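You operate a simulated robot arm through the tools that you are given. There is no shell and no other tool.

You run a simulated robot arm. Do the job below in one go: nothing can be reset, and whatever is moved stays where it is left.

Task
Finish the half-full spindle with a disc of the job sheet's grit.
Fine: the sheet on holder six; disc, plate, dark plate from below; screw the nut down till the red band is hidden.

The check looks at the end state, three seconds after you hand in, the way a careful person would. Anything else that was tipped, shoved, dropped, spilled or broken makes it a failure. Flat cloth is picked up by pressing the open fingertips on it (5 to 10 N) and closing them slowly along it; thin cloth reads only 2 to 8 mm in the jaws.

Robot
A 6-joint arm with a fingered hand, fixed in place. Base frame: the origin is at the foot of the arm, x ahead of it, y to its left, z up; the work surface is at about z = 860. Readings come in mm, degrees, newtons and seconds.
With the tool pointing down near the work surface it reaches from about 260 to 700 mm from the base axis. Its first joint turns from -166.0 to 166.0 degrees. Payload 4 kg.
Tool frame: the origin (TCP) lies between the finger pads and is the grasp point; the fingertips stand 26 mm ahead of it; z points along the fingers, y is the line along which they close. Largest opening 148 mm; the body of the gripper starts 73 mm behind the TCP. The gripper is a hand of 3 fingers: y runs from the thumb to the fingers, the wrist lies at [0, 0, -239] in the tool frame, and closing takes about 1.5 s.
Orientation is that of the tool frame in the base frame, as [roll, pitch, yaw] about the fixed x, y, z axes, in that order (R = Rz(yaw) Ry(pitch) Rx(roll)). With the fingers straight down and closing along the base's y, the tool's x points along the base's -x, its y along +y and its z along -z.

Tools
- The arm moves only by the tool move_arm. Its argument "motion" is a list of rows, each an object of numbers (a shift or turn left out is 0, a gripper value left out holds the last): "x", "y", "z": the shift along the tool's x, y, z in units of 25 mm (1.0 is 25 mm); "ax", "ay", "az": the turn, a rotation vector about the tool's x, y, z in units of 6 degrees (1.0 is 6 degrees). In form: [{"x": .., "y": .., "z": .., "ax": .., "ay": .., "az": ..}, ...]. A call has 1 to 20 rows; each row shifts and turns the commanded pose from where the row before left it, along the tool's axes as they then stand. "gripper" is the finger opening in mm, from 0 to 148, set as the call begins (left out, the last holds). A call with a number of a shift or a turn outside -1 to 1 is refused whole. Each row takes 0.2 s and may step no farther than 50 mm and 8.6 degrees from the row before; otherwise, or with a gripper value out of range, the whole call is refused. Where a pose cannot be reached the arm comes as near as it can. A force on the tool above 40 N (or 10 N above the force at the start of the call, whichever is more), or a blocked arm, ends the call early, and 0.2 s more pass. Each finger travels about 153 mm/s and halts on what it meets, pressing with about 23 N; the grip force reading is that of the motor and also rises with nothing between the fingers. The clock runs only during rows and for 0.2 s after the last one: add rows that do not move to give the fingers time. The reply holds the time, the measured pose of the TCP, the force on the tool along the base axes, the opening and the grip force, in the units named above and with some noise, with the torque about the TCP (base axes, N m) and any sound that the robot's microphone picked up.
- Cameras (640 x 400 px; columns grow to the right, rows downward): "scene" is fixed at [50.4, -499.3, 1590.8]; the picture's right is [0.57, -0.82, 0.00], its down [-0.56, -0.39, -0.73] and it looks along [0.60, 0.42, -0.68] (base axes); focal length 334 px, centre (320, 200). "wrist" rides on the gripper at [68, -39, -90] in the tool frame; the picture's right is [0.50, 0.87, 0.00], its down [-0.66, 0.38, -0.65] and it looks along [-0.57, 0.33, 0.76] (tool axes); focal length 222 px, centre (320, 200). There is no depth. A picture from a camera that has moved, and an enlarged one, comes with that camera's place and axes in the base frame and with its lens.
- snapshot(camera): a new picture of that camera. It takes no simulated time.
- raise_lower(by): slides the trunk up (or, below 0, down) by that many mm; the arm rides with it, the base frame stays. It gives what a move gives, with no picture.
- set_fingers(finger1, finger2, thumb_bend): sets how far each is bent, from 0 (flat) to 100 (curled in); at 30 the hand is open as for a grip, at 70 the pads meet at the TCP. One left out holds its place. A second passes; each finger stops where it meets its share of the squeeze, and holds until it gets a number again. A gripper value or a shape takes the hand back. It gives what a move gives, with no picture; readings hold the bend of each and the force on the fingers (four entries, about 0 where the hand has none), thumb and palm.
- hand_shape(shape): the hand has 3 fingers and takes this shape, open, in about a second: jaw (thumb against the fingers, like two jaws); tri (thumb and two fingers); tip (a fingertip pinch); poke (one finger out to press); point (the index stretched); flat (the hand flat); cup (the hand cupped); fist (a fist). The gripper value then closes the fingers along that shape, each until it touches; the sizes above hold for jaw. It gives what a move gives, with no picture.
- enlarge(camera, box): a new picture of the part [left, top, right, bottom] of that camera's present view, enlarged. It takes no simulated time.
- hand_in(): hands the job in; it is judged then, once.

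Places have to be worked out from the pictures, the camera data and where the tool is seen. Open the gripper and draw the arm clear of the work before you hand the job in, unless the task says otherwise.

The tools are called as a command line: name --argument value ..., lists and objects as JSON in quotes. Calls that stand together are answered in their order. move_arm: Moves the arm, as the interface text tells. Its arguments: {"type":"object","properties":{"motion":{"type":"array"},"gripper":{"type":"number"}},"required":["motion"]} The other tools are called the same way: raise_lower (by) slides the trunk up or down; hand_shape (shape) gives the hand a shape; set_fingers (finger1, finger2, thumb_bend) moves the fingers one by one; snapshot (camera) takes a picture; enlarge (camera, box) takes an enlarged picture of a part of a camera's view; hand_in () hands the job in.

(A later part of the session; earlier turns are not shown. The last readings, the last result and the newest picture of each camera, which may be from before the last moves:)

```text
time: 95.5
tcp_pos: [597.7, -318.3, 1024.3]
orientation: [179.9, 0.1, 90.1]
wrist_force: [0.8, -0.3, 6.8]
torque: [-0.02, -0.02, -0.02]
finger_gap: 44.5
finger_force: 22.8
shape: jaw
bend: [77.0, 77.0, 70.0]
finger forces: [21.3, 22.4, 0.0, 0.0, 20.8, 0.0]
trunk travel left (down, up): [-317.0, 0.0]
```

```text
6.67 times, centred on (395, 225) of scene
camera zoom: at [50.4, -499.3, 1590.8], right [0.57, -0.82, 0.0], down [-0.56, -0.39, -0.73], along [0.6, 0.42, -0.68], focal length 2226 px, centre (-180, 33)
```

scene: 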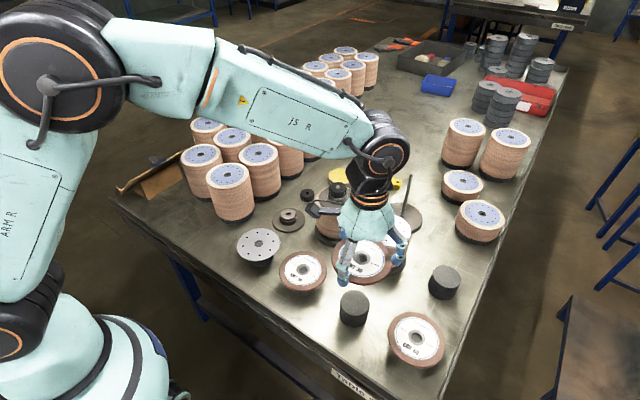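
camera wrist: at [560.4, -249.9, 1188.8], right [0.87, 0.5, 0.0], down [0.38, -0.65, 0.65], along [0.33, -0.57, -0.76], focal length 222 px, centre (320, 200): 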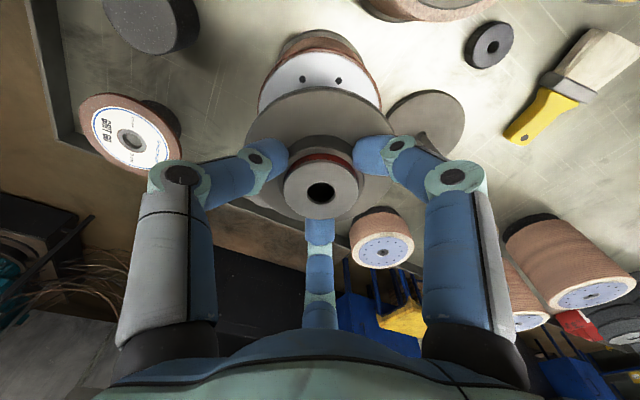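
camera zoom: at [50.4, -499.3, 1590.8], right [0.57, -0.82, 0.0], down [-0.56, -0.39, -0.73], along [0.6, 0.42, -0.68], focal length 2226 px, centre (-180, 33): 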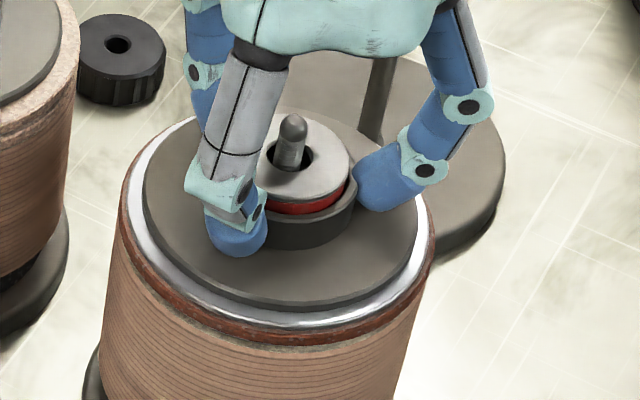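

Seated (force swing about 11 N). I open the fingers to 90 and rise.

move_arm --motion '[{}, {}, {}, {}]' --gripper 90

move_arm --motion '[{"z": -0.4}, {"z": -0.8}, {"z": -0.8}, {"z": -0.8}, {}]'

enlarge --camera "scene" --box '[350, 200, 430, 260]'

enlarge --camera "wrist" --box '[220, 60, 420, 220]'

```text
time: 96.5
tcp_pos: [597.8, -318.1, 1023.4]
orientation: [-179.9, -0.1, 90.0]
wrist_force: [-0.1, 0.5, 1.3]
torque: [0.0, -0.01, -0.01]
finger_gap: 89.3
finger_force: 0.0
shape: jaw
bend: [32.0, 32.0, 70.0]
finger forces: [0.0, 0.1, 0.0, 0.0, 0.0, 0.0]
trunk travel left (down, up): [-317.0, 0.0]
```

```text
time: 97.7
tcp_pos: [598.4, -317.1, 1093.4]
orientation: [-180.0, 0.1, 90.1]
wrist_force: [-0.9, 0.8, -0.1]
torque: [0.05, -0.02, -0.01]
finger_gap: 89.2
finger_force: 0.1
shape: jaw
bend: [32.0, 32.0, 70.0]
finger forces: [0.0, 0.0, 0.1, 0.0, 0.0, 0.0]
trunk travel left (down, up): [-317.0, 0.0]
```

```text
6.67 times, centred on (390, 230) of scene
camera zoom: at [50.4, -499.3, 1590.8], right [0.57, -0.82, 0.0], down [-0.56, -0.39, -0.73], along [0.6, 0.42, -0.68], focal length 2226 px, centre (-147, 0)
```

zoom: 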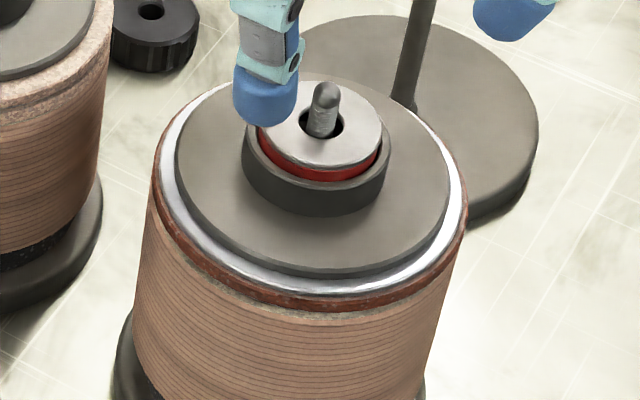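

```text
2.50 times, centred on (320, 140) of wrist
camera zoom: at [559.1, -250.4, 1183.4], right [0.87, 0.5, 0.0], down [0.38, -0.65, 0.65], along [0.33, -0.57, -0.76], focal length 555 px, centre (320, 350)
```

zoom: 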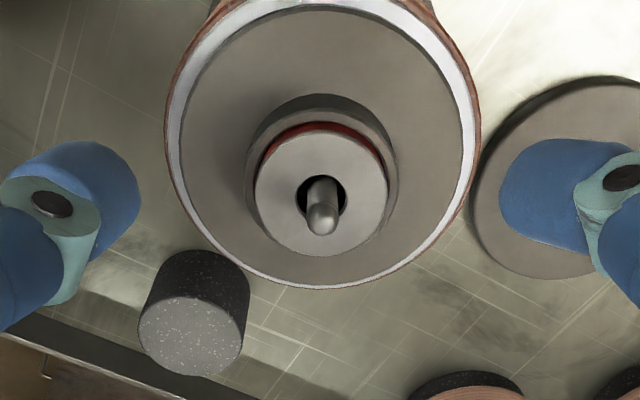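

The dark plate is in place with its red band showing and the rod protruding. Next the loose nut near (677, -10), the one within reach.

move_arm --motion '[{"x": 0.949, "y": 0.243}, {"x": 0.949, "y": 0.243}, {"x": 0.949, "y": 0.243}, {"x": 0.949, "y": 0.243}, {"x": 0.949, "y": 0.243}, {"x": 0.949, "y": 0.243}, {"x": 0.949, "y": 0.243}, {"x": 0.949, "y": 0.243}, {"x": 0.949, "y": 0.243}, {"x": 0.949, "y": 0.243}, {"x": 0.949, "y": 0.243}, {"x": 0.949, "y": 0.243}, {"x": 0.949, "y": 0.243}, {}]'

snapshot --camera "wrist"

enlarge --camera "wrist" --box '[260, 20, 380, 120]'

enlarge --camera "scene" --box '[270, 160, 350, 220]'

enlarge --camera "scene" --box '[350, 190, 430, 260]'

```text
time: 100.7
tcp_pos: [677.2, -9.2, 1092.0]
orientation: [180.0, 0.0, 90.0]
wrist_force: [0.4, 0.3, 0.3]
torque: [0.02, 0.0, 0.01]
finger_gap: 89.6
finger_force: 0.1
shape: jaw
bend: [32.0, 32.0, 70.0]
finger forces: [0.1, 0.1, 0.1, 0.0, 0.0, 0.0]
trunk travel left (down, up): [-317.0, 0.0]
```

```text
taken
camera wrist: at [638.0, 57.5, 1183.2], right [0.87, 0.5, 0.0], down [0.38, -0.65, 0.65], along [0.33, -0.57, -0.76], focal length 222 px, centre (320, 200)
```

wrist: 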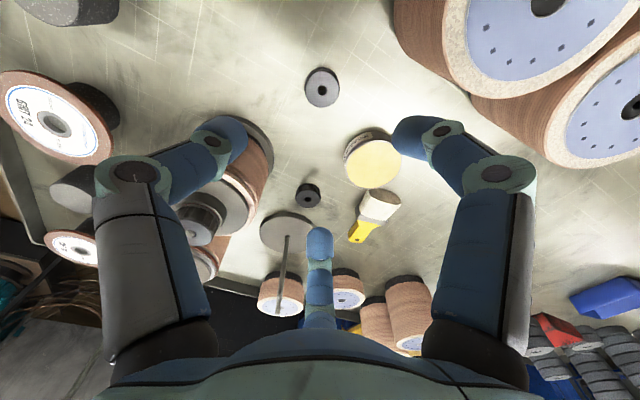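

```text
4.00 times, centred on (320, 70) of wrist
camera zoom: at [638.0, 57.5, 1183.2], right [0.87, 0.5, 0.0], down [0.38, -0.65, 0.65], along [0.33, -0.57, -0.76], focal length 888 px, centre (320, 720)
```

zoom: 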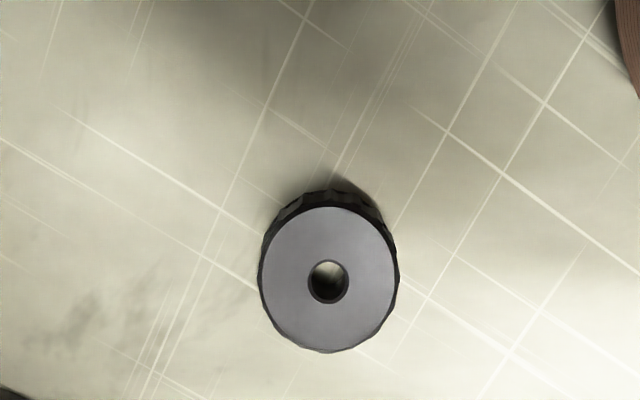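

```text
6.67 times, centred on (310, 190) of scene
camera zoom: at [50.4, -499.3, 1590.8], right [0.57, -0.82, 0.0], down [-0.56, -0.39, -0.73], along [0.6, 0.42, -0.68], focal length 2226 px, centre (387, 267)
```

zoom: 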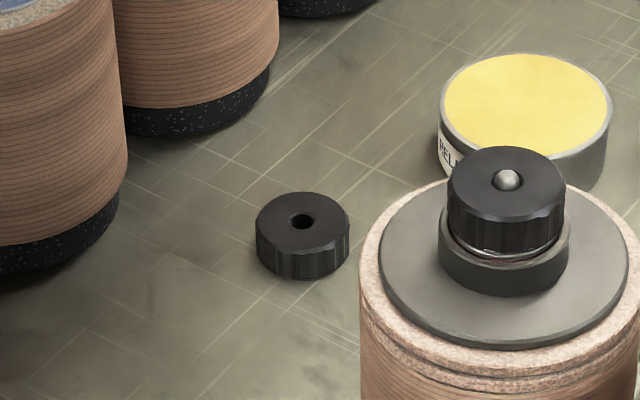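

```text
5.71 times, centred on (390, 225) of scene
camera zoom: at [50.4, -499.3, 1590.8], right [0.57, -0.82, 0.0], down [-0.56, -0.39, -0.73], along [0.6, 0.42, -0.68], focal length 1908 px, centre (-80, 57)
```

zoom: 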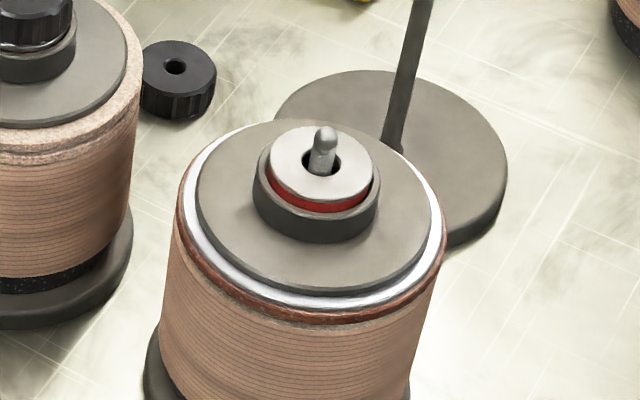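

The nut hole is about (1.6, 1.6) mm off the tool axis. I correct, narrow to 75 and descend to TCP z≈935.

move_arm --motion '[{"x": 0.064, "y": 0.064}, {"z": 0.78}, {"z": 0.78}, {"z": 0.78}, {"z": 0.78}, {"z": 0.78}, {"z": 0.78}, {"z": 0.78}, {"z": 0.78}, {}, {}]' --gripper 75

snapshot --camera "wrist"

enlarge --camera "wrist" --box '[260, 110, 380, 210]'

snapshot --camera "scene"

```text
time: 103.1
tcp_pos: [678.5, -8.3, 935.4]
orientation: [-180.0, 0.0, 90.1]
wrist_force: [-0.4, 0.6, -0.9]
torque: [0.03, 0.0, 0.0]
finger_gap: 75.5
finger_force: 0.0
shape: jaw
bend: [36.0, 36.0, 70.0]
finger forces: [0.0, 0.0, 0.1, 0.1, 0.0, 0.1]
trunk travel left (down, up): [-317.0, 0.0]
```

```text
taken
camera wrist: at [639.8, 58.8, 1026.5], right [0.87, 0.5, 0.0], down [0.38, -0.65, 0.65], along [0.33, -0.57, -0.76], focal length 222 px, centre (320, 200)
```

wrist: 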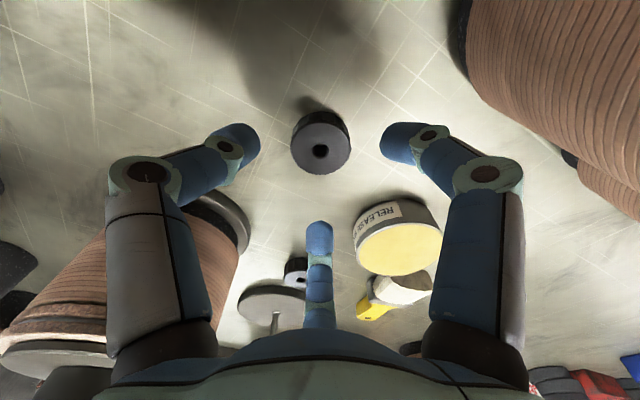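

```text
4.00 times, centred on (320, 160) of wrist
camera zoom: at [639.8, 58.8, 1026.5], right [0.87, 0.5, 0.0], down [0.38, -0.65, 0.65], along [0.33, -0.57, -0.76], focal length 888 px, centre (320, 360)
```

zoom: 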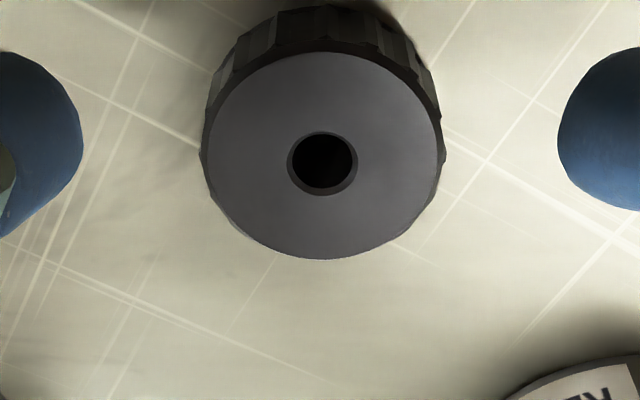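

```text
taken
```

scene: 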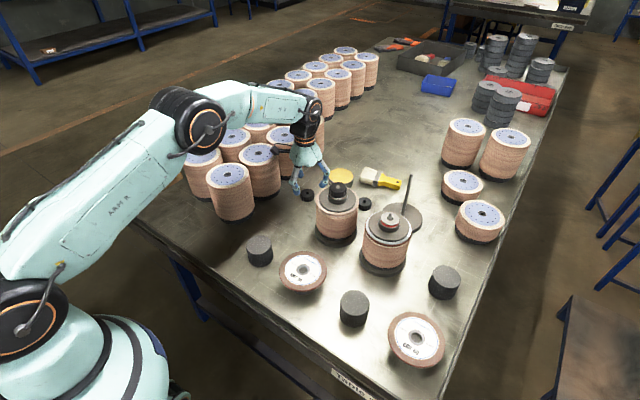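

Nut is centred and nothing is close to the hand. I descend to TCP z≈892.

move_arm --motion '[{"z": 0.58}, {"z": 0.58}, {"z": 0.56}, {}]'

enlarge --camera "wrist" --box '[220, 90, 420, 250]'

enlarge --camera "scene" --box '[260, 150, 350, 220]'

```text
time: 103.8
tcp_pos: [684.2, -11.0, 914.9]
orientation: [179.1, 0.0, 89.9]
wrist_force: [1.7, -2.5, 5.0]
torque: [0.34, 0.16, 0.04]
finger_gap: 75.5
finger_force: 0.1
shape: jaw
bend: [36.0, 36.0, 70.0]
finger forces: [0.0, 0.1, 0.0, 0.0, 0.0, 0.0]
trunk travel left (down, up): [-317.0, 0.0]
stopped in row 3: the force on the tool passed its limit at 75 N (the readings are from after the stop); the commanded pose is now the measured one
```

```text
2.50 times, centred on (320, 170) of wrist
camera zoom: at [642.9, 55.9, 1004.4], right [0.87, 0.5, 0.01], down [0.37, -0.66, 0.66], along [0.34, -0.57, -0.75], focal length 555 px, centre (320, 275)
```

zoom: 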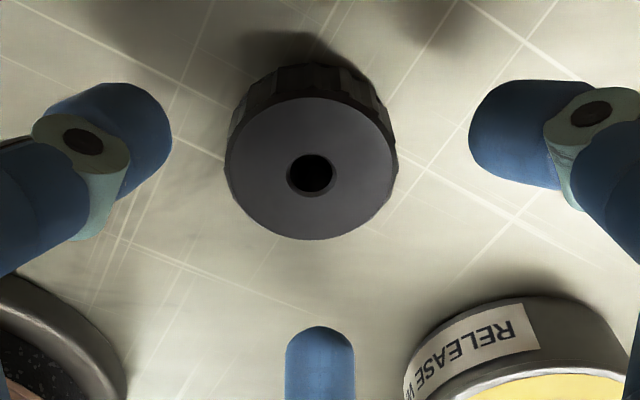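

```text
5.71 times, centred on (305, 185) of scene
camera zoom: at [50.4, -499.3, 1590.8], right [0.57, -0.82, 0.0], down [-0.56, -0.39, -0.73], along [0.6, 0.42, -0.68], focal length 1908 px, centre (406, 286)
```

zoom: 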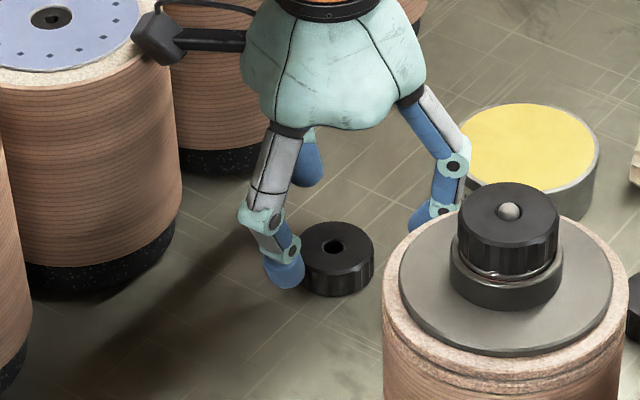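

The camera mount struck the neighbouring stack's rim and the arm stopped. I raise straight away from it.

move_arm --motion '[{"z": -0.2}, {"z": -0.4}, {"z": -0.6}, {"z": -0.8}, {"z": -0.8}, {"z": -0.8}, {}]'

snapshot --camera "scene"

enlarge --camera "scene" --box '[160, 90, 360, 230]'

snapshot --camera "wrist"

```text
time: 105.4
tcp_pos: [682.3, -10.1, 1002.4]
orientation: [179.4, -0.1, 89.9]
wrist_force: [-0.6, 1.0, -0.6]
torque: [0.0, 0.0, 0.02]
finger_gap: 75.4
finger_force: 0.1
shape: jaw
bend: [36.0, 36.0, 70.0]
finger forces: [0.0, 0.0, 0.0, 0.0, 0.0, 0.0]
trunk travel left (down, up): [-317.0, 0.0]
```

```text
taken
```

scene: 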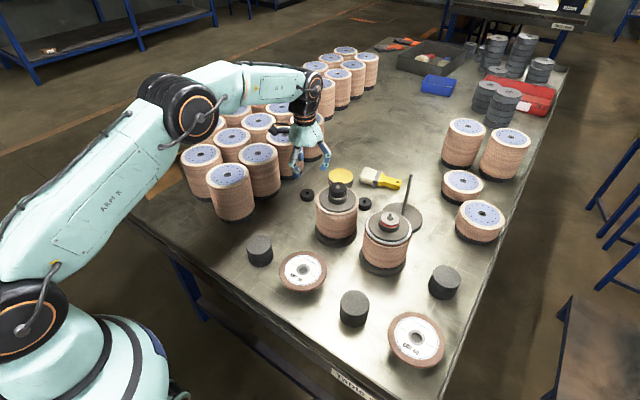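

```text
2.86 times, centred on (260, 160) of scene
camera zoom: at [50.4, -499.3, 1590.8], right [0.57, -0.82, 0.0], down [-0.56, -0.39, -0.73], along [0.6, 0.42, -0.68], focal length 954 px, centre (491, 314)
```

zoom: 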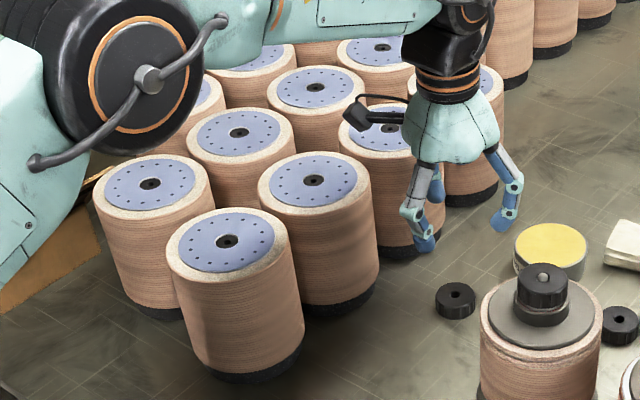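

```text
taken
camera wrist: at [641.3, 57.4, 1091.4], right [0.87, 0.5, 0.01], down [0.37, -0.66, 0.66], along [0.33, -0.57, -0.75], focal length 222 px, centre (320, 200)
```

wrist: 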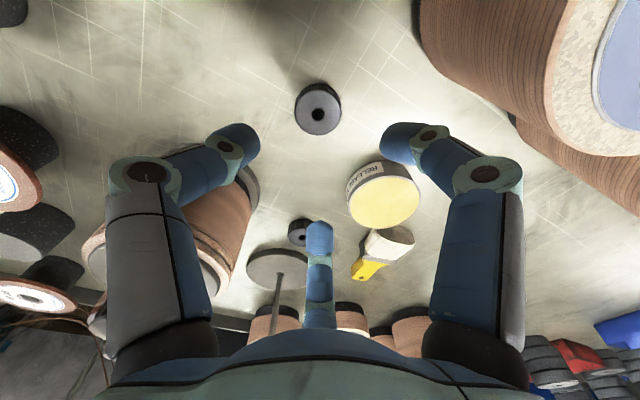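

I check whether the bumped stack moved, using the same crop as at the start.

enlarge --camera "scene" --box '[100, 30, 400, 230]'

enlarge --camera "scene" --box '[220, 120, 320, 210]'

```text
2.00 times, centred on (250, 130) of scene
camera zoom: at [50.4, -499.3, 1590.8], right [0.57, -0.82, 0.0], down [-0.56, -0.39, -0.73], along [0.6, 0.42, -0.68], focal length 668 px, centre (460, 340)
```

zoom: 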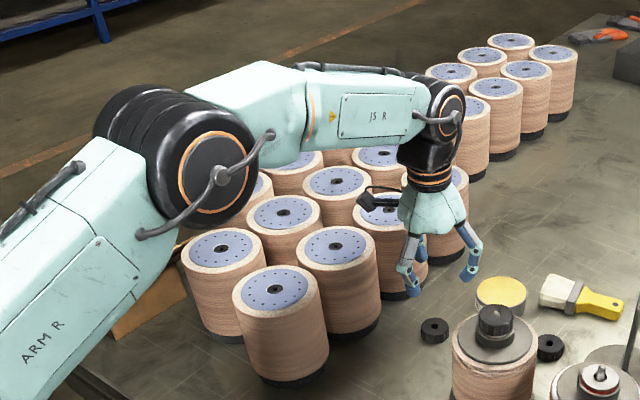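

```text
4.44 times, centred on (270, 165) of scene
camera zoom: at [50.4, -499.3, 1590.8], right [0.57, -0.82, 0.0], down [-0.56, -0.39, -0.73], along [0.6, 0.42, -0.68], focal length 1484 px, centre (542, 356)
```

zoom: 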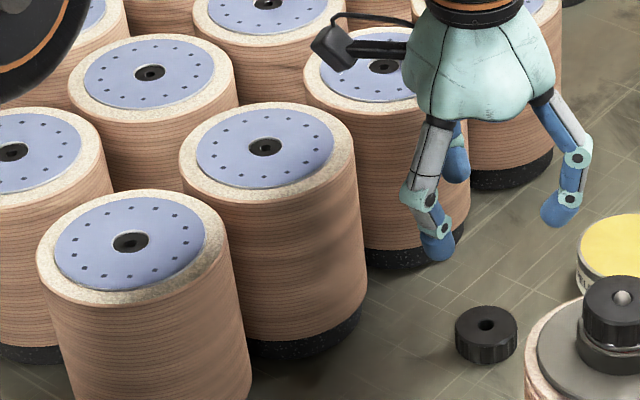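

The stacks show no movement. I regrasp from another yaw: turn to 180 so the camera mount points away from the stacks, levelling the tilt.

move_arm --motion '[{"z": -0.8, "ax": 0.1}, {"z": -0.8}, {"az": -1}, {"az": -1}, {"az": -1}, {"az": -1}, {"az": -1}, {"az": -1}, {"az": -1}, {"az": -1}, {"az": -1}, {"az": -1}, {"az": -1}, {"az": -1}, {"az": -1}, {"az": -1}, {"az": -1}, {}]'

snapshot --camera "wrist"

enlarge --camera "wrist" --box '[260, 60, 380, 160]'

snapshot --camera "scene"

```text
time: 109.2
tcp_pos: [681.8, -10.7, 1041.8]
orientation: [180.0, 0.0, 179.9]
wrist_force: [-0.3, 0.1, 0.7]
torque: [0.02, -0.01, 0.0]
finger_gap: 75.3
finger_force: 0.1
shape: jaw
bend: [36.0, 36.0, 70.0]
finger forces: [0.0, 0.0, 0.0, 0.1, 0.0, 0.0]
trunk travel left (down, up): [-317.0, 0.0]
```

```text
taken
camera wrist: at [613.6, -49.3, 1132.0], right [-0.5, 0.87, 0.0], down [0.66, 0.38, 0.65], along [0.57, 0.33, -0.76], focal length 222 px, centre (320, 200)
```

wrist: 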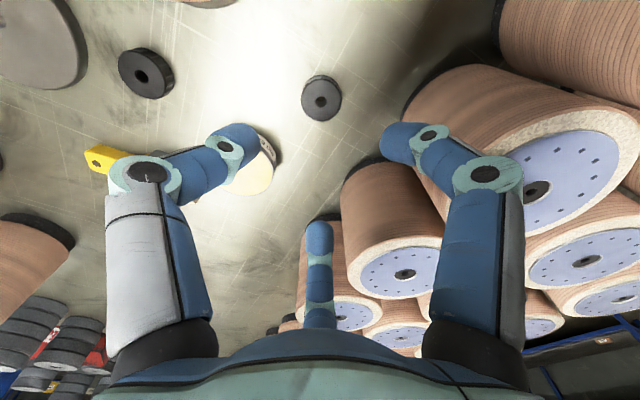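

```text
4.00 times, centred on (320, 110) of wrist
camera zoom: at [613.6, -49.3, 1132.0], right [-0.5, 0.87, 0.0], down [0.66, 0.38, 0.65], along [0.57, 0.33, -0.76], focal length 888 px, centre (320, 560)
```

zoom: 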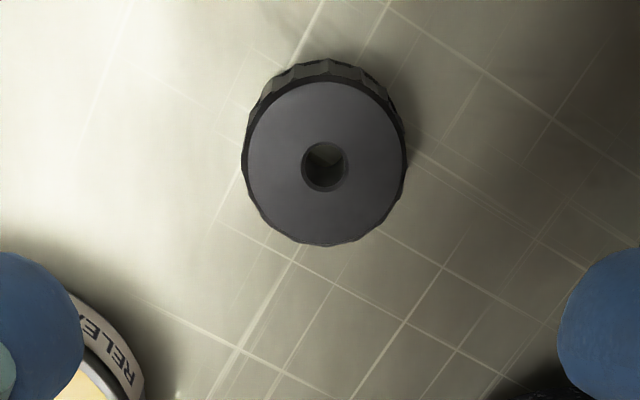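

```text
taken
```

scene: 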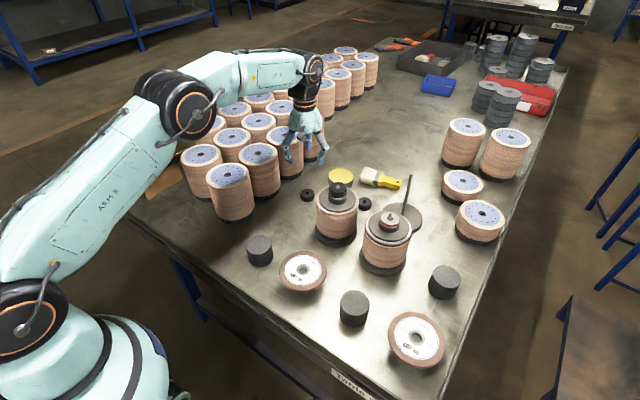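

Yaw 180 gives ample clearance. Nut centre is about (678.6, -11.5); I correct and descend to TCP z≈940.

move_arm --motion '[{"x": 0.128, "y": -0.032}, {"z": 0.68}, {"z": 0.68}, {"z": 0.68}, {"z": 0.68}, {"z": 0.68}, {"z": 0.68}, {}]'

enlarge --camera "wrist" --box '[260, 110, 380, 210]'

enlarge --camera "scene" --box '[240, 120, 360, 220]'

snapshot --camera "wrist"

```text
time: 111.0
tcp_pos: [678.5, -11.3, 940.0]
orientation: [-180.0, 0.1, 179.9]
wrist_force: [-0.6, 0.7, -0.5]
torque: [0.01, -0.01, 0.04]
finger_gap: 75.7
finger_force: 0.0
shape: jaw
bend: [36.0, 36.0, 70.0]
finger forces: [0.0, 0.0, 0.1, 0.0, 0.0, 0.1]
trunk travel left (down, up): [-317.0, 0.0]
```

```text
4.00 times, centred on (320, 160) of wrist
camera zoom: at [610.5, -49.6, 1029.8], right [-0.5, 0.87, 0.0], down [0.66, 0.38, 0.65], along [0.57, 0.33, -0.76], focal length 888 px, centre (320, 360)
```

zoom: 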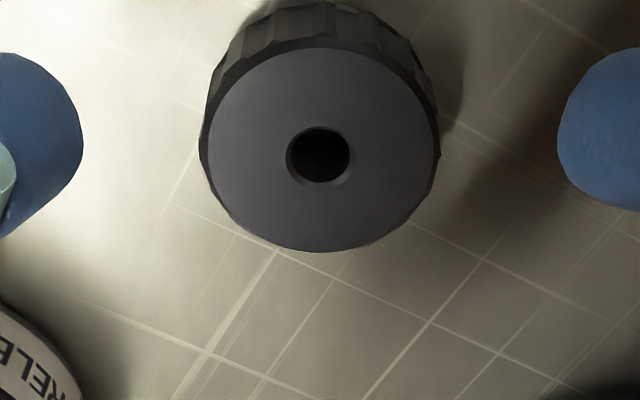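

```text
4.00 times, centred on (300, 170) of scene
camera zoom: at [50.4, -499.3, 1590.8], right [0.57, -0.82, 0.0], down [-0.56, -0.39, -0.73], along [0.6, 0.42, -0.68], focal length 1336 px, centre (400, 320)
```

zoom: 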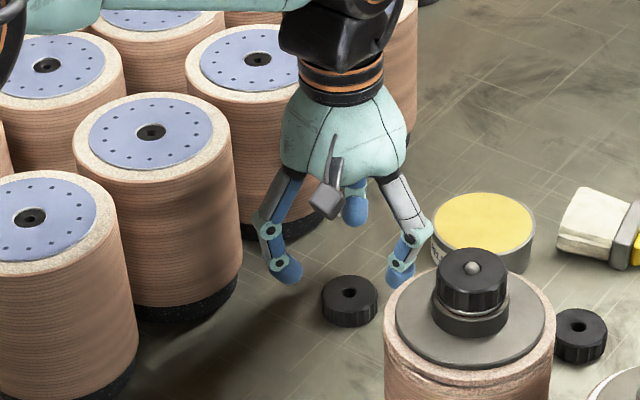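

```text
taken
camera wrist: at [610.5, -49.6, 1029.8], right [-0.5, 0.87, 0.0], down [0.66, 0.38, 0.65], along [0.57, 0.33, -0.76], focal length 222 px, centre (320, 200)
```

wrist: 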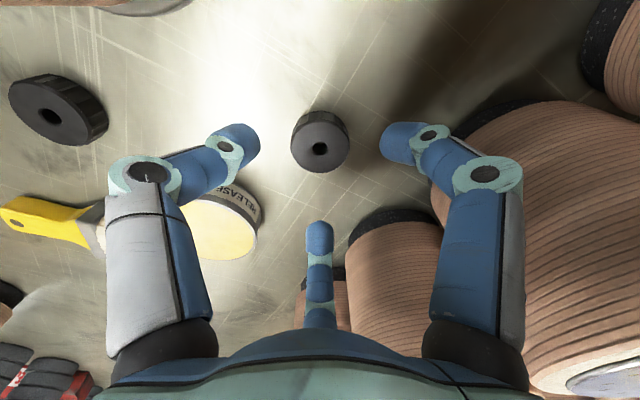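

Centred exactly, with clearance all around. I descend to TCP z≈892.

move_arm --motion '[{"z": 0.48}, {"z": 0.48}, {"z": 0.48}, {"z": 0.46}, {}]'

enlarge --camera "wrist" --box '[220, 90, 420, 250]'

enlarge --camera "scene" --box '[240, 120, 360, 220]'

```text
time: 112.2
tcp_pos: [677.7, -11.7, 892.6]
orientation: [-179.9, 0.1, 179.9]
wrist_force: [-0.8, 0.3, 0.1]
torque: [-0.01, -0.02, 0.0]
finger_gap: 75.4
finger_force: 0.1
shape: jaw
bend: [36.0, 36.0, 70.0]
finger forces: [0.0, 0.0, 0.0, 0.0, 0.0, 0.1]
trunk travel left (down, up): [-317.0, 0.0]
```

```text
2.50 times, centred on (320, 170) of wrist
camera zoom: at [610.4, -50.1, 982.4], right [-0.5, 0.87, 0.0], down [0.66, 0.38, 0.65], along [0.57, 0.33, -0.76], focal length 555 px, centre (320, 275)
```

zoom: 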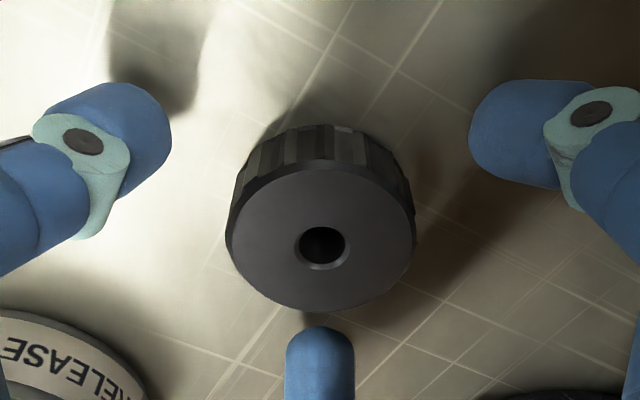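

```text
4.00 times, centred on (300, 170) of scene
camera zoom: at [50.4, -499.3, 1590.8], right [0.57, -0.82, 0.0], down [-0.56, -0.39, -0.73], along [0.6, 0.42, -0.68], focal length 1336 px, centre (400, 320)
```

zoom: 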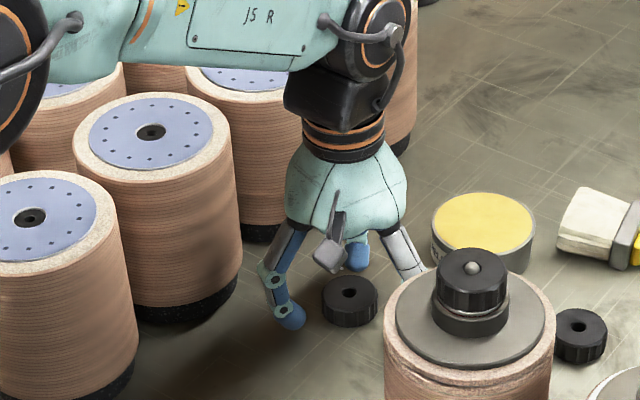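

move_arm --motion '[{}, {}, {}, {}]' --gripper 52

move_arm --motion '[{}, {}, {}, {}, {}]' --gripper 34

enlarge --camera "wrist" --box '[220, 90, 420, 250]'

enlarge --camera "scene" --box '[270, 150, 350, 220]'

```text
time: 113.2
tcp_pos: [678.6, -12.3, 891.7]
orientation: [-180.0, 0.0, 179.9]
wrist_force: [-0.6, 0.4, 0.5]
torque: [0.02, 0.0, 0.01]
finger_gap: 52.3
finger_force: 0.0
shape: jaw
bend: [77.0, 77.0, 70.0]
finger forces: [0.1, 0.0, 0.0, 0.0, 0.0, 0.1]
trunk travel left (down, up): [-317.0, 0.0]
```

```text
time: 114.4
tcp_pos: [677.1, -11.1, 891.4]
orientation: [179.9, 0.0, 179.9]
wrist_force: [0.5, -0.7, -0.7]
torque: [0.0, 0.0, 0.04]
finger_gap: 39.0
finger_force: 23.1
shape: jaw
bend: [76.0, 76.0, 70.0]
finger forces: [20.6, 21.1, 0.0, 0.0, 20.5, 0.1]
trunk travel left (down, up): [-317.0, 0.0]
```

```text
2.50 times, centred on (320, 170) of wrist
camera zoom: at [610.4, -50.0, 982.4], right [-0.5, 0.87, 0.0], down [0.66, 0.38, 0.65], along [0.57, 0.33, -0.76], focal length 555 px, centre (320, 275)
```

zoom: 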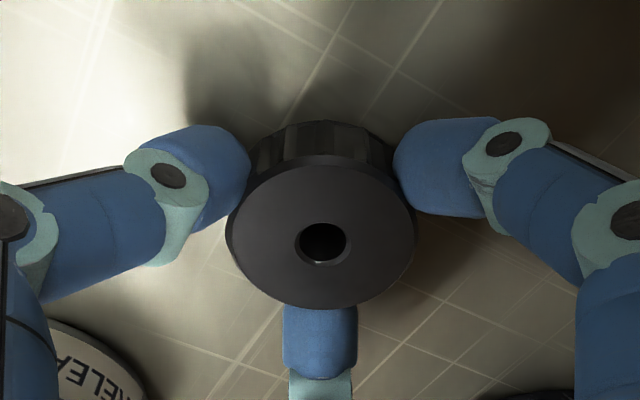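

```text
5.71 times, centred on (310, 185) of scene
camera zoom: at [50.4, -499.3, 1590.8], right [0.57, -0.82, 0.0], down [-0.56, -0.39, -0.73], along [0.6, 0.42, -0.68], focal length 1908 px, centre (377, 286)
```

zoom: 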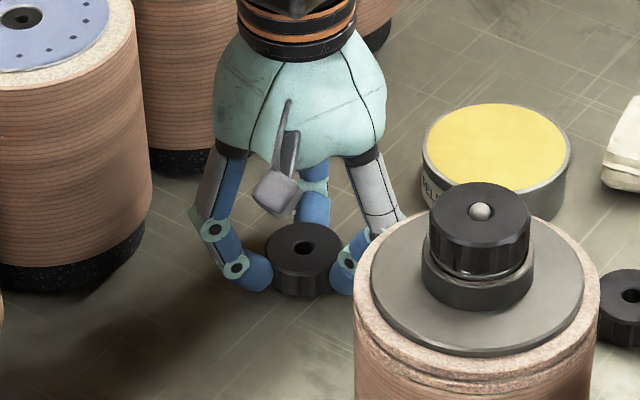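

Gripped firmly. I lift the nut straight up and check.

move_arm --motion '[{"z": -0.3}, {"z": -0.6}, {"z": -0.8}, {"z": -0.8}, {"z": -0.8}, {"z": -0.8}, {"z": -0.8}, {"z": -0.8}, {"z": -0.8}, {"z": -0.8}, {"z": -0.8}, {}]'

enlarge --camera "wrist" --box '[220, 90, 420, 250]'

snapshot --camera "scene"

```text
time: 117.0
tcp_pos: [678.6, -11.7, 1095.3]
orientation: [180.0, 0.0, 180.0]
wrist_force: [0.2, 0.7, -0.8]
torque: [0.02, -0.03, 0.0]
finger_gap: 39.2
finger_force: 23.0
shape: jaw
bend: [76.0, 76.0, 70.0]
finger forces: [20.6, 21.0, 0.0, 0.1, 20.5, 0.0]
trunk travel left (down, up): [-317.0, 0.0]
```

```text
2.50 times, centred on (320, 170) of wrist
camera zoom: at [610.6, -50.0, 1185.3], right [-0.5, 0.87, 0.0], down [0.66, 0.38, 0.65], along [0.57, 0.33, -0.76], focal length 555 px, centre (320, 275)
```

zoom: 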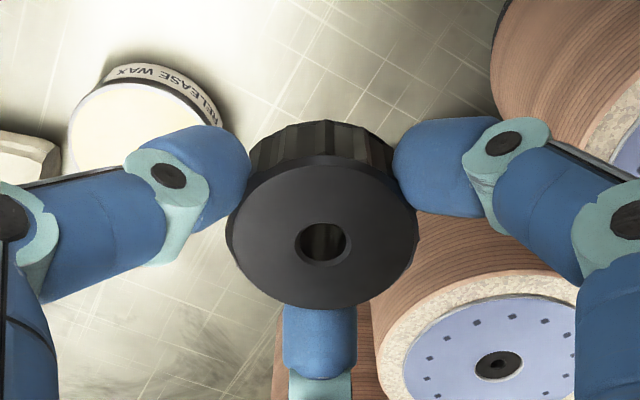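

```text
taken
```

scene: 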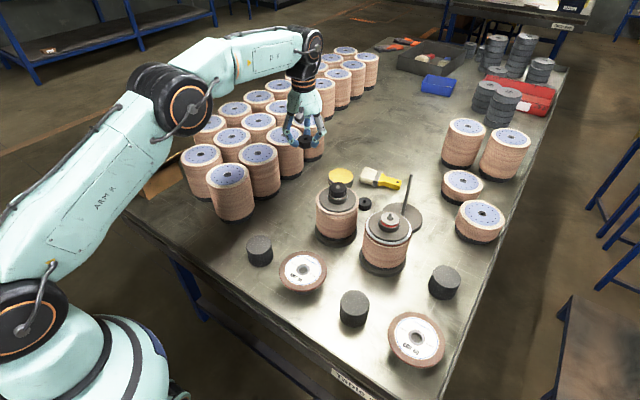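

Nut held well. I carry it over the spindle at this height.

move_arm --motion '[{"x": 0.2415, "y": -0.9477}, {"x": 0.2415, "y": -0.9477}, {"x": 0.2415, "y": -0.9477}, {"x": 0.2415, "y": -0.9477}, {"x": 0.2415, "y": -0.9477}, {"x": 0.2415, "y": -0.9477}, {"x": 0.2415, "y": -0.9477}, {"x": 0.2415, "y": -0.9477}, {"x": 0.2415, "y": -0.9477}, {"x": 0.2415, "y": -0.9477}, {"x": 0.2415, "y": -0.9477}, {"x": 0.2415, "y": -0.9477}, {"x": 0.2415, "y": -0.9477}, {}, {}]'

move_arm --motion '[{"az": -1}, {"az": -1}, {"az": -1}, {"az": -1}, {"az": -1}, {"az": -1}, {"az": -1}, {"az": -1}, {"az": -1}, {"az": -1}, {"az": -1}, {"az": -1}, {"az": -1}, {"az": -1}, {"az": -1}, {"az": -1}, {"az": -1}, {"az": -1}, {"az": -1}, {"az": -1}]'

```text
time: 120.2
tcp_pos: [599.9, -318.4, 1094.0]
orientation: [180.0, -0.1, 179.9]
wrist_force: [-1.0, 0.3, -1.0]
torque: [-0.02, 0.0, 0.0]
finger_gap: 39.0
finger_force: 23.2
shape: jaw
bend: [76.0, 76.0, 70.0]
finger forces: [20.6, 21.0, 0.0, 0.0, 20.4, 0.0]
trunk travel left (down, up): [-317.0, 0.0]
```

```text
time: 124.4
tcp_pos: [598.8, -319.5, 1094.6]
orientation: [-180.0, 0.0, -126.2]
wrist_force: [0.1, -0.5, -0.6]
torque: [0.05, 0.0, 0.0]
finger_gap: 39.0
finger_force: 22.8
shape: jaw
bend: [76.0, 76.0, 70.0]
finger forces: [20.6, 21.2, 0.0, 0.1, 20.4, 0.1]
out of reach, approached as far as the arm can: row 10, 11, 12, 13, 14, 15, 16, 17, 18, 19, 20
trunk travel left (down, up): [-317.0, 0.0]
```

The joint limit is at yaw ≈ -126 (233.8°), so screwing down (decreasing yaw) can start here with a long stroke. I check the nut's alignment over the rod.

enlarge --camera "scene" --box '[372, 180, 422, 240]'

snapshot --camera "wrist"

enlarge --camera "wrist" --box '[280, 140, 360, 210]'

```text
6.67 times, centred on (397, 210) of scene
camera zoom: at [50.4, -499.3, 1590.8], right [0.57, -0.82, 0.0], down [-0.56, -0.39, -0.73], along [0.6, 0.42, -0.68], focal length 2226 px, centre (-193, 133)
```

zoom: 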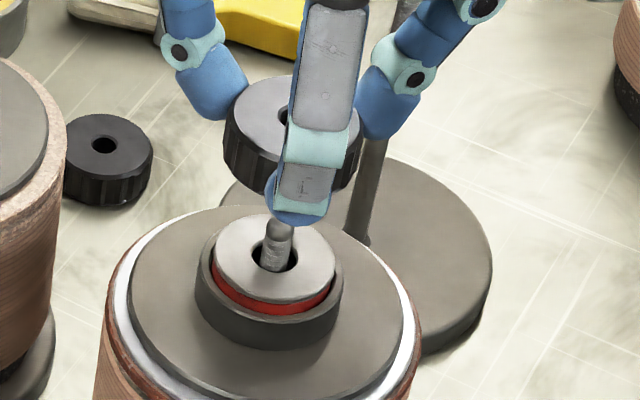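

```text
taken
camera wrist: at [591.0, -396.6, 1185.0], right [-0.99, 0.11, 0.0], down [0.08, 0.75, 0.65], along [0.07, 0.65, -0.76], focal length 222 px, centre (320, 200)
```

wrist: 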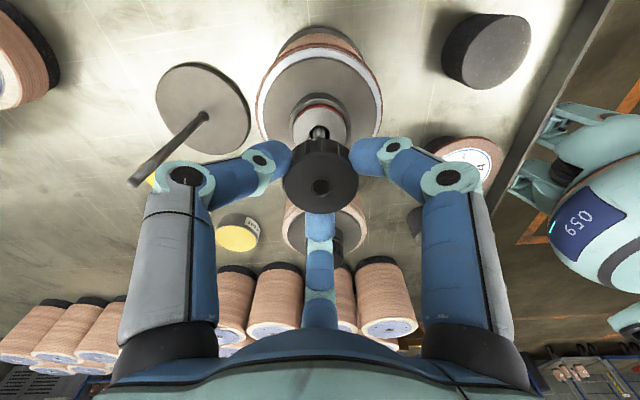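

```text
5.71 times, centred on (320, 175) of wrist
camera zoom: at [591.0, -396.6, 1185.0], right [-0.99, 0.11, 0.0], down [0.08, 0.75, 0.65], along [0.07, 0.65, -0.76], focal length 1269 px, centre (320, 343)
```

zoom: 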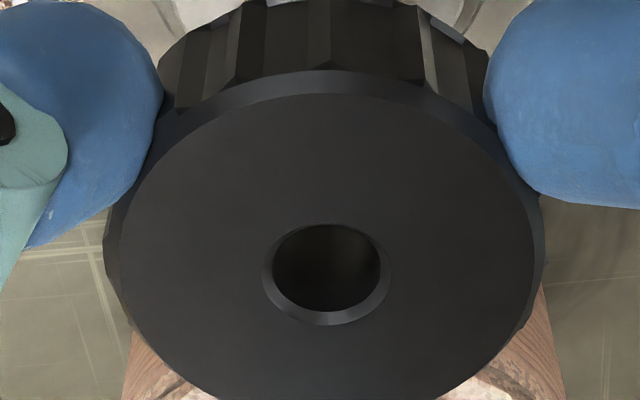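

Wrist view shows the rod tip just behind the nut. I zoom on it to measure the offset.

enlarge --camera "wrist" --box '[290, 90, 350, 150]'

enlarge --camera "scene" --box '[375, 185, 415, 225]'

```text
6.67 times, centred on (320, 120) of wrist
camera zoom: at [591.0, -396.6, 1185.0], right [-0.99, 0.11, 0.0], down [0.08, 0.75, 0.65], along [0.07, 0.65, -0.76], focal length 1481 px, centre (320, 733)
```

zoom: 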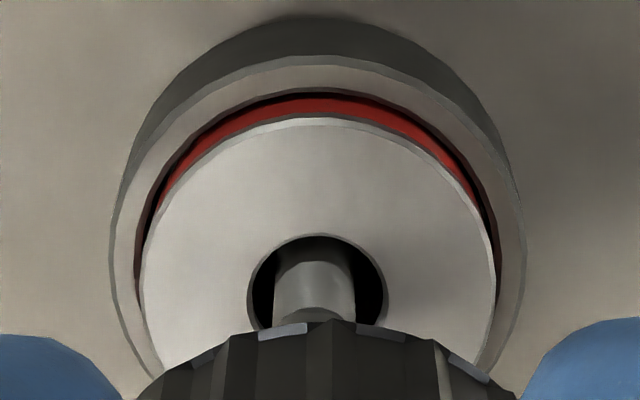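

```text
10.00 times, centred on (395, 205) of scene
camera zoom: at [50.4, -499.3, 1590.8], right [0.57, -0.82, 0.0], down [-0.56, -0.39, -0.73], along [0.6, 0.42, -0.68], focal length 3339 px, centre (-430, 150)
```

zoom: 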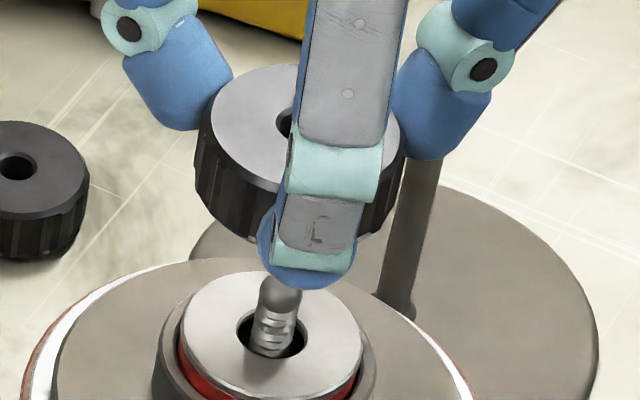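

The two views give the nut offset about (-1.15, +2.9) mm from the rod. I correct that and back off 3° from the joint limit.

move_arm --motion '[{"x": 0.065, "y": -0.105}, {"az": 0.5}, {}, {}]'

enlarge --camera "wrist" --box '[290, 90, 350, 150]'

enlarge --camera "wrist" --box '[280, 140, 360, 210]'

enlarge --camera "scene" --box '[375, 185, 415, 225]'

```text
time: 125.4
tcp_pos: [601.1, -322.3, 1093.9]
orientation: [179.9, 0.0, -129.0]
wrist_force: [0.0, 0.1, -0.2]
torque: [-0.01, 0.04, -0.01]
finger_gap: 39.2
finger_force: 22.7
shape: jaw
bend: [76.0, 76.0, 70.0]
finger forces: [20.7, 21.2, 0.0, 0.0, 20.3, 0.1]
trunk travel left (down, up): [-317.0, 0.0]
```

```text
6.67 times, centred on (320, 120) of wrist
camera zoom: at [588.2, -399.4, 1185.0], right [-0.99, 0.16, 0.0], down [0.12, 0.75, 0.65], along [0.1, 0.65, -0.76], focal length 1481 px, centre (320, 733)
```

zoom: 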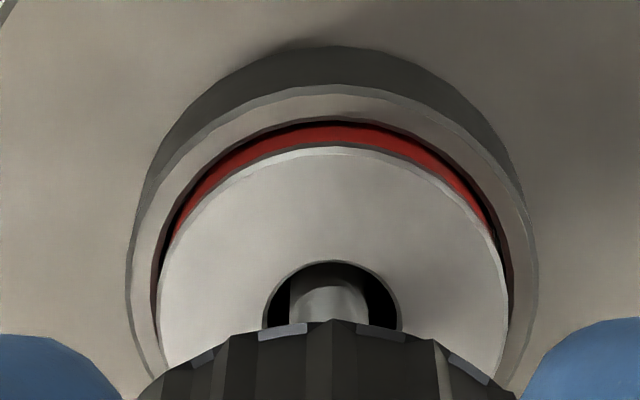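

```text
5.71 times, centred on (320, 175) of wrist
camera zoom: at [588.2, -399.4, 1185.0], right [-0.99, 0.16, 0.0], down [0.12, 0.75, 0.65], along [0.1, 0.65, -0.76], focal length 1269 px, centre (320, 343)
```

zoom: 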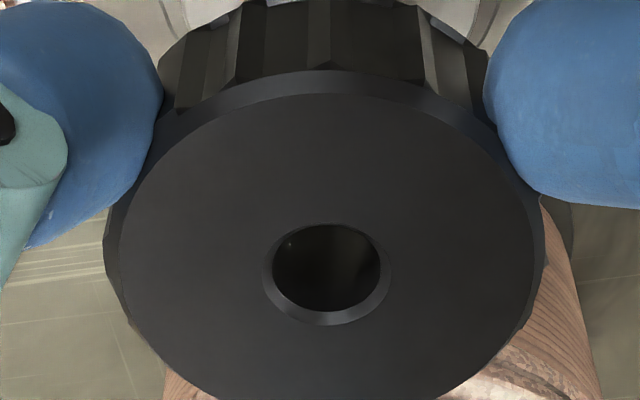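

```text
10.00 times, centred on (395, 205) of scene
camera zoom: at [50.4, -499.3, 1590.8], right [0.57, -0.82, 0.0], down [-0.56, -0.39, -0.73], along [0.6, 0.42, -0.68], focal length 3339 px, centre (-430, 150)
```

zoom: 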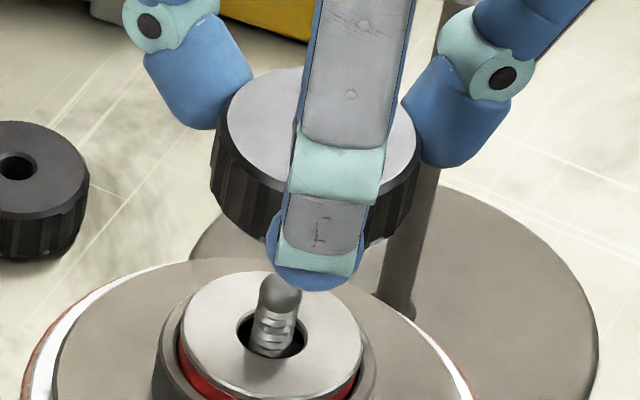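

Nearly aligned; a last (-0.1, +0.7) mm touch, then I lower the nut to just above the rod tip.

move_arm --motion '[{"x": -0.019, "y": 0.021}, {"z": 0.4}, {"z": 0.4}, {"z": 0.2}, {}]'

enlarge --camera "wrist" --box '[280, 120, 360, 210]'

enlarge --camera "scene" --box '[375, 190, 415, 230]'

```text
time: 126.6
tcp_pos: [600.2, -321.7, 1069.6]
orientation: [-179.9, -0.1, -129.1]
wrist_force: [0.6, -1.1, -0.2]
torque: [-0.03, 0.01, 0.01]
finger_gap: 38.9
finger_force: 23.0
shape: jaw
bend: [76.0, 76.0, 70.0]
finger forces: [20.5, 21.1, 0.1, 0.0, 20.3, 0.0]
trunk travel left (down, up): [-317.0, 0.0]
```

```text
4.44 times, centred on (320, 165) of wrist
camera zoom: at [588.3, -398.5, 1159.7], right [-0.99, 0.16, 0.0], down [0.12, 0.75, 0.65], along [0.1, 0.65, -0.76], focal length 987 px, centre (320, 356)
```

zoom: 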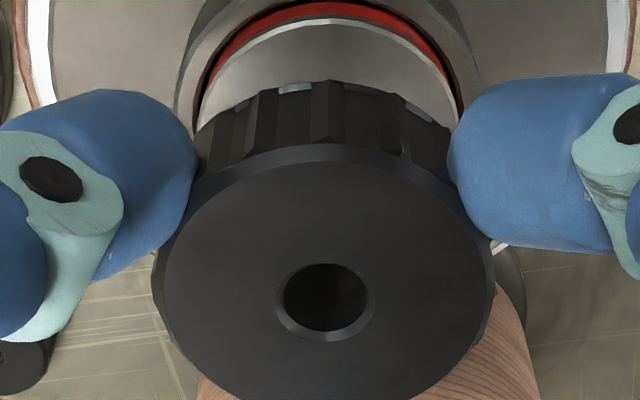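

```text
10.00 times, centred on (395, 210) of scene
camera zoom: at [50.4, -499.3, 1590.8], right [0.57, -0.82, 0.0], down [-0.56, -0.39, -0.73], along [0.6, 0.42, -0.68], focal length 3339 px, centre (-430, 100)
```

zoom: 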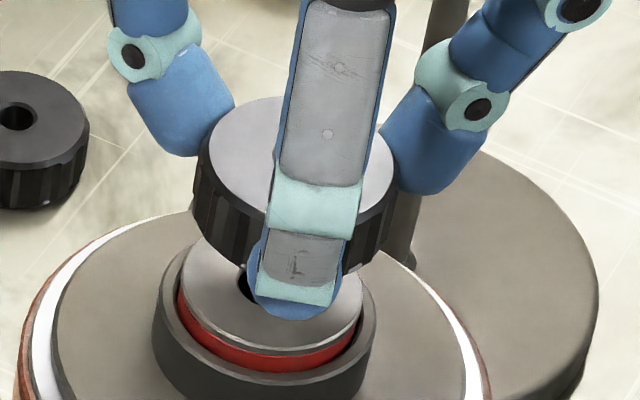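

Aligned in both views. I lower by small steps until the nut meets the rod tip.

move_arm --motion '[{"z": 0.06}, {"z": 0.06}, {}]'

move_arm --motion '[{"z": 0.06}, {}]'

move_arm --motion '[{"z": 0.06}, {}]'

```text
time: 127.4
tcp_pos: [600.8, -321.2, 1067.5]
orientation: [179.9, 0.0, -129.1]
wrist_force: [0.4, 0.0, -0.7]
torque: [0.02, -0.03, 0.03]
finger_gap: 39.2
finger_force: 22.7
shape: jaw
bend: [76.0, 76.0, 70.0]
finger forces: [20.4, 21.1, 0.1, 0.0, 20.4, 0.1]
trunk travel left (down, up): [-317.0, 0.0]
```

```text
time: 128.0
tcp_pos: [600.9, -320.9, 1064.3]
orientation: [180.0, 0.0, -129.2]
wrist_force: [-0.2, 0.7, 0.0]
torque: [0.01, 0.03, 0.03]
finger_gap: 38.9
finger_force: 22.5
shape: jaw
bend: [76.0, 76.0, 70.0]
finger forces: [20.4, 21.0, 0.1, 0.0, 20.4, 0.0]
trunk travel left (down, up): [-317.0, 0.0]
```

```text
time: 128.6
tcp_pos: [600.5, -321.3, 1063.5]
orientation: [180.0, 0.0, -129.1]
wrist_force: [-0.4, 0.0, -0.9]
torque: [-0.03, -0.03, 0.0]
finger_gap: 38.8
finger_force: 22.6
shape: jaw
bend: [76.0, 76.0, 70.0]
finger forces: [20.4, 21.1, 0.0, 0.0, 20.3, 0.1]
trunk travel left (down, up): [-317.0, 0.0]
```

move_arm --motion '[{"z": 0.06}, {}]'

move_arm --motion '[{"z": 0.06}, {}]'

move_arm --motion '[{"z": 0.06}, {}]'

enlarge --camera "wrist" --box '[280, 120, 360, 210]'

enlarge --camera "scene" --box '[375, 190, 415, 230]'

```text
time: 129.2
tcp_pos: [601.8, -320.7, 1061.5]
orientation: [-179.9, 0.1, -129.2]
wrist_force: [0.1, -1.3, -0.7]
torque: [0.02, 0.02, 0.0]
finger_gap: 39.0
finger_force: 22.8
shape: jaw
bend: [76.0, 76.0, 70.0]
finger forces: [20.5, 21.1, 0.0, 0.0, 20.4, 0.0]
trunk travel left (down, up): [-317.0, 0.0]
```

```text
time: 129.8
tcp_pos: [599.6, -320.9, 1060.8]
orientation: [180.0, 0.0, -129.2]
wrist_force: [-0.7, -0.1, -0.7]
torque: [0.03, -0.02, 0.01]
finger_gap: 39.5
finger_force: 23.4
shape: jaw
bend: [76.0, 76.0, 70.0]
finger forces: [20.5, 21.1, 0.1, 0.0, 20.4, 0.0]
trunk travel left (down, up): [-317.0, 0.0]
```

```text
time: 130.4
tcp_pos: [601.1, -322.0, 1059.6]
orientation: [180.0, -0.1, -129.1]
wrist_force: [0.1, 1.5, -0.5]
torque: [0.0, -0.02, -0.01]
finger_gap: 38.6
finger_force: 22.8
shape: jaw
bend: [76.0, 76.0, 70.0]
finger forces: [20.5, 21.1, 0.0, 0.0, 20.4, 0.0]
trunk travel left (down, up): [-317.0, 0.0]
```

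```text
4.44 times, centred on (320, 165) of wrist
camera zoom: at [588.1, -398.2, 1149.4], right [-0.99, 0.16, 0.0], down [0.12, 0.75, 0.65], along [0.1, 0.65, -0.76], focal length 987 px, centre (320, 356)
```

zoom: 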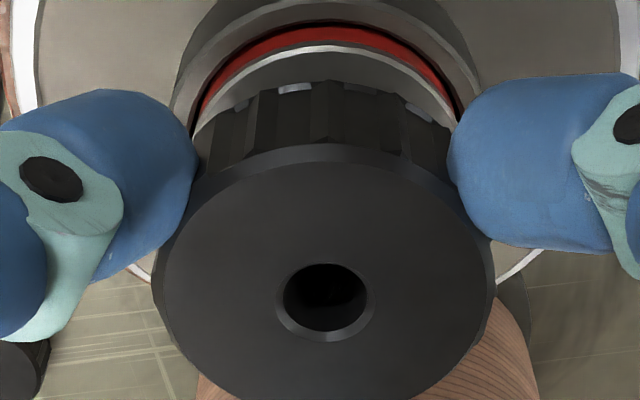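

```text
10.00 times, centred on (395, 210) of scene
camera zoom: at [50.4, -499.3, 1590.8], right [0.57, -0.82, 0.0], down [-0.56, -0.39, -0.73], along [0.6, 0.42, -0.68], focal length 3339 px, centre (-430, 100)
```

zoom: 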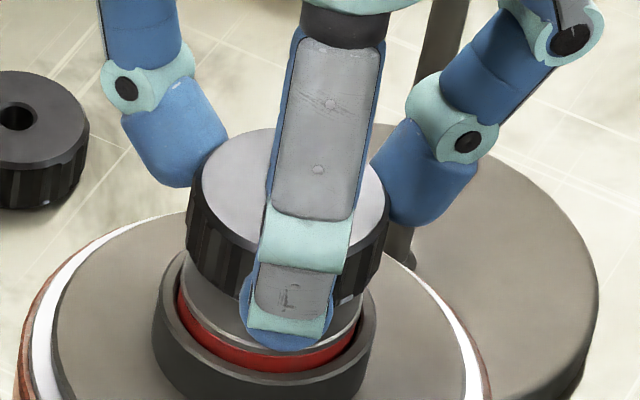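

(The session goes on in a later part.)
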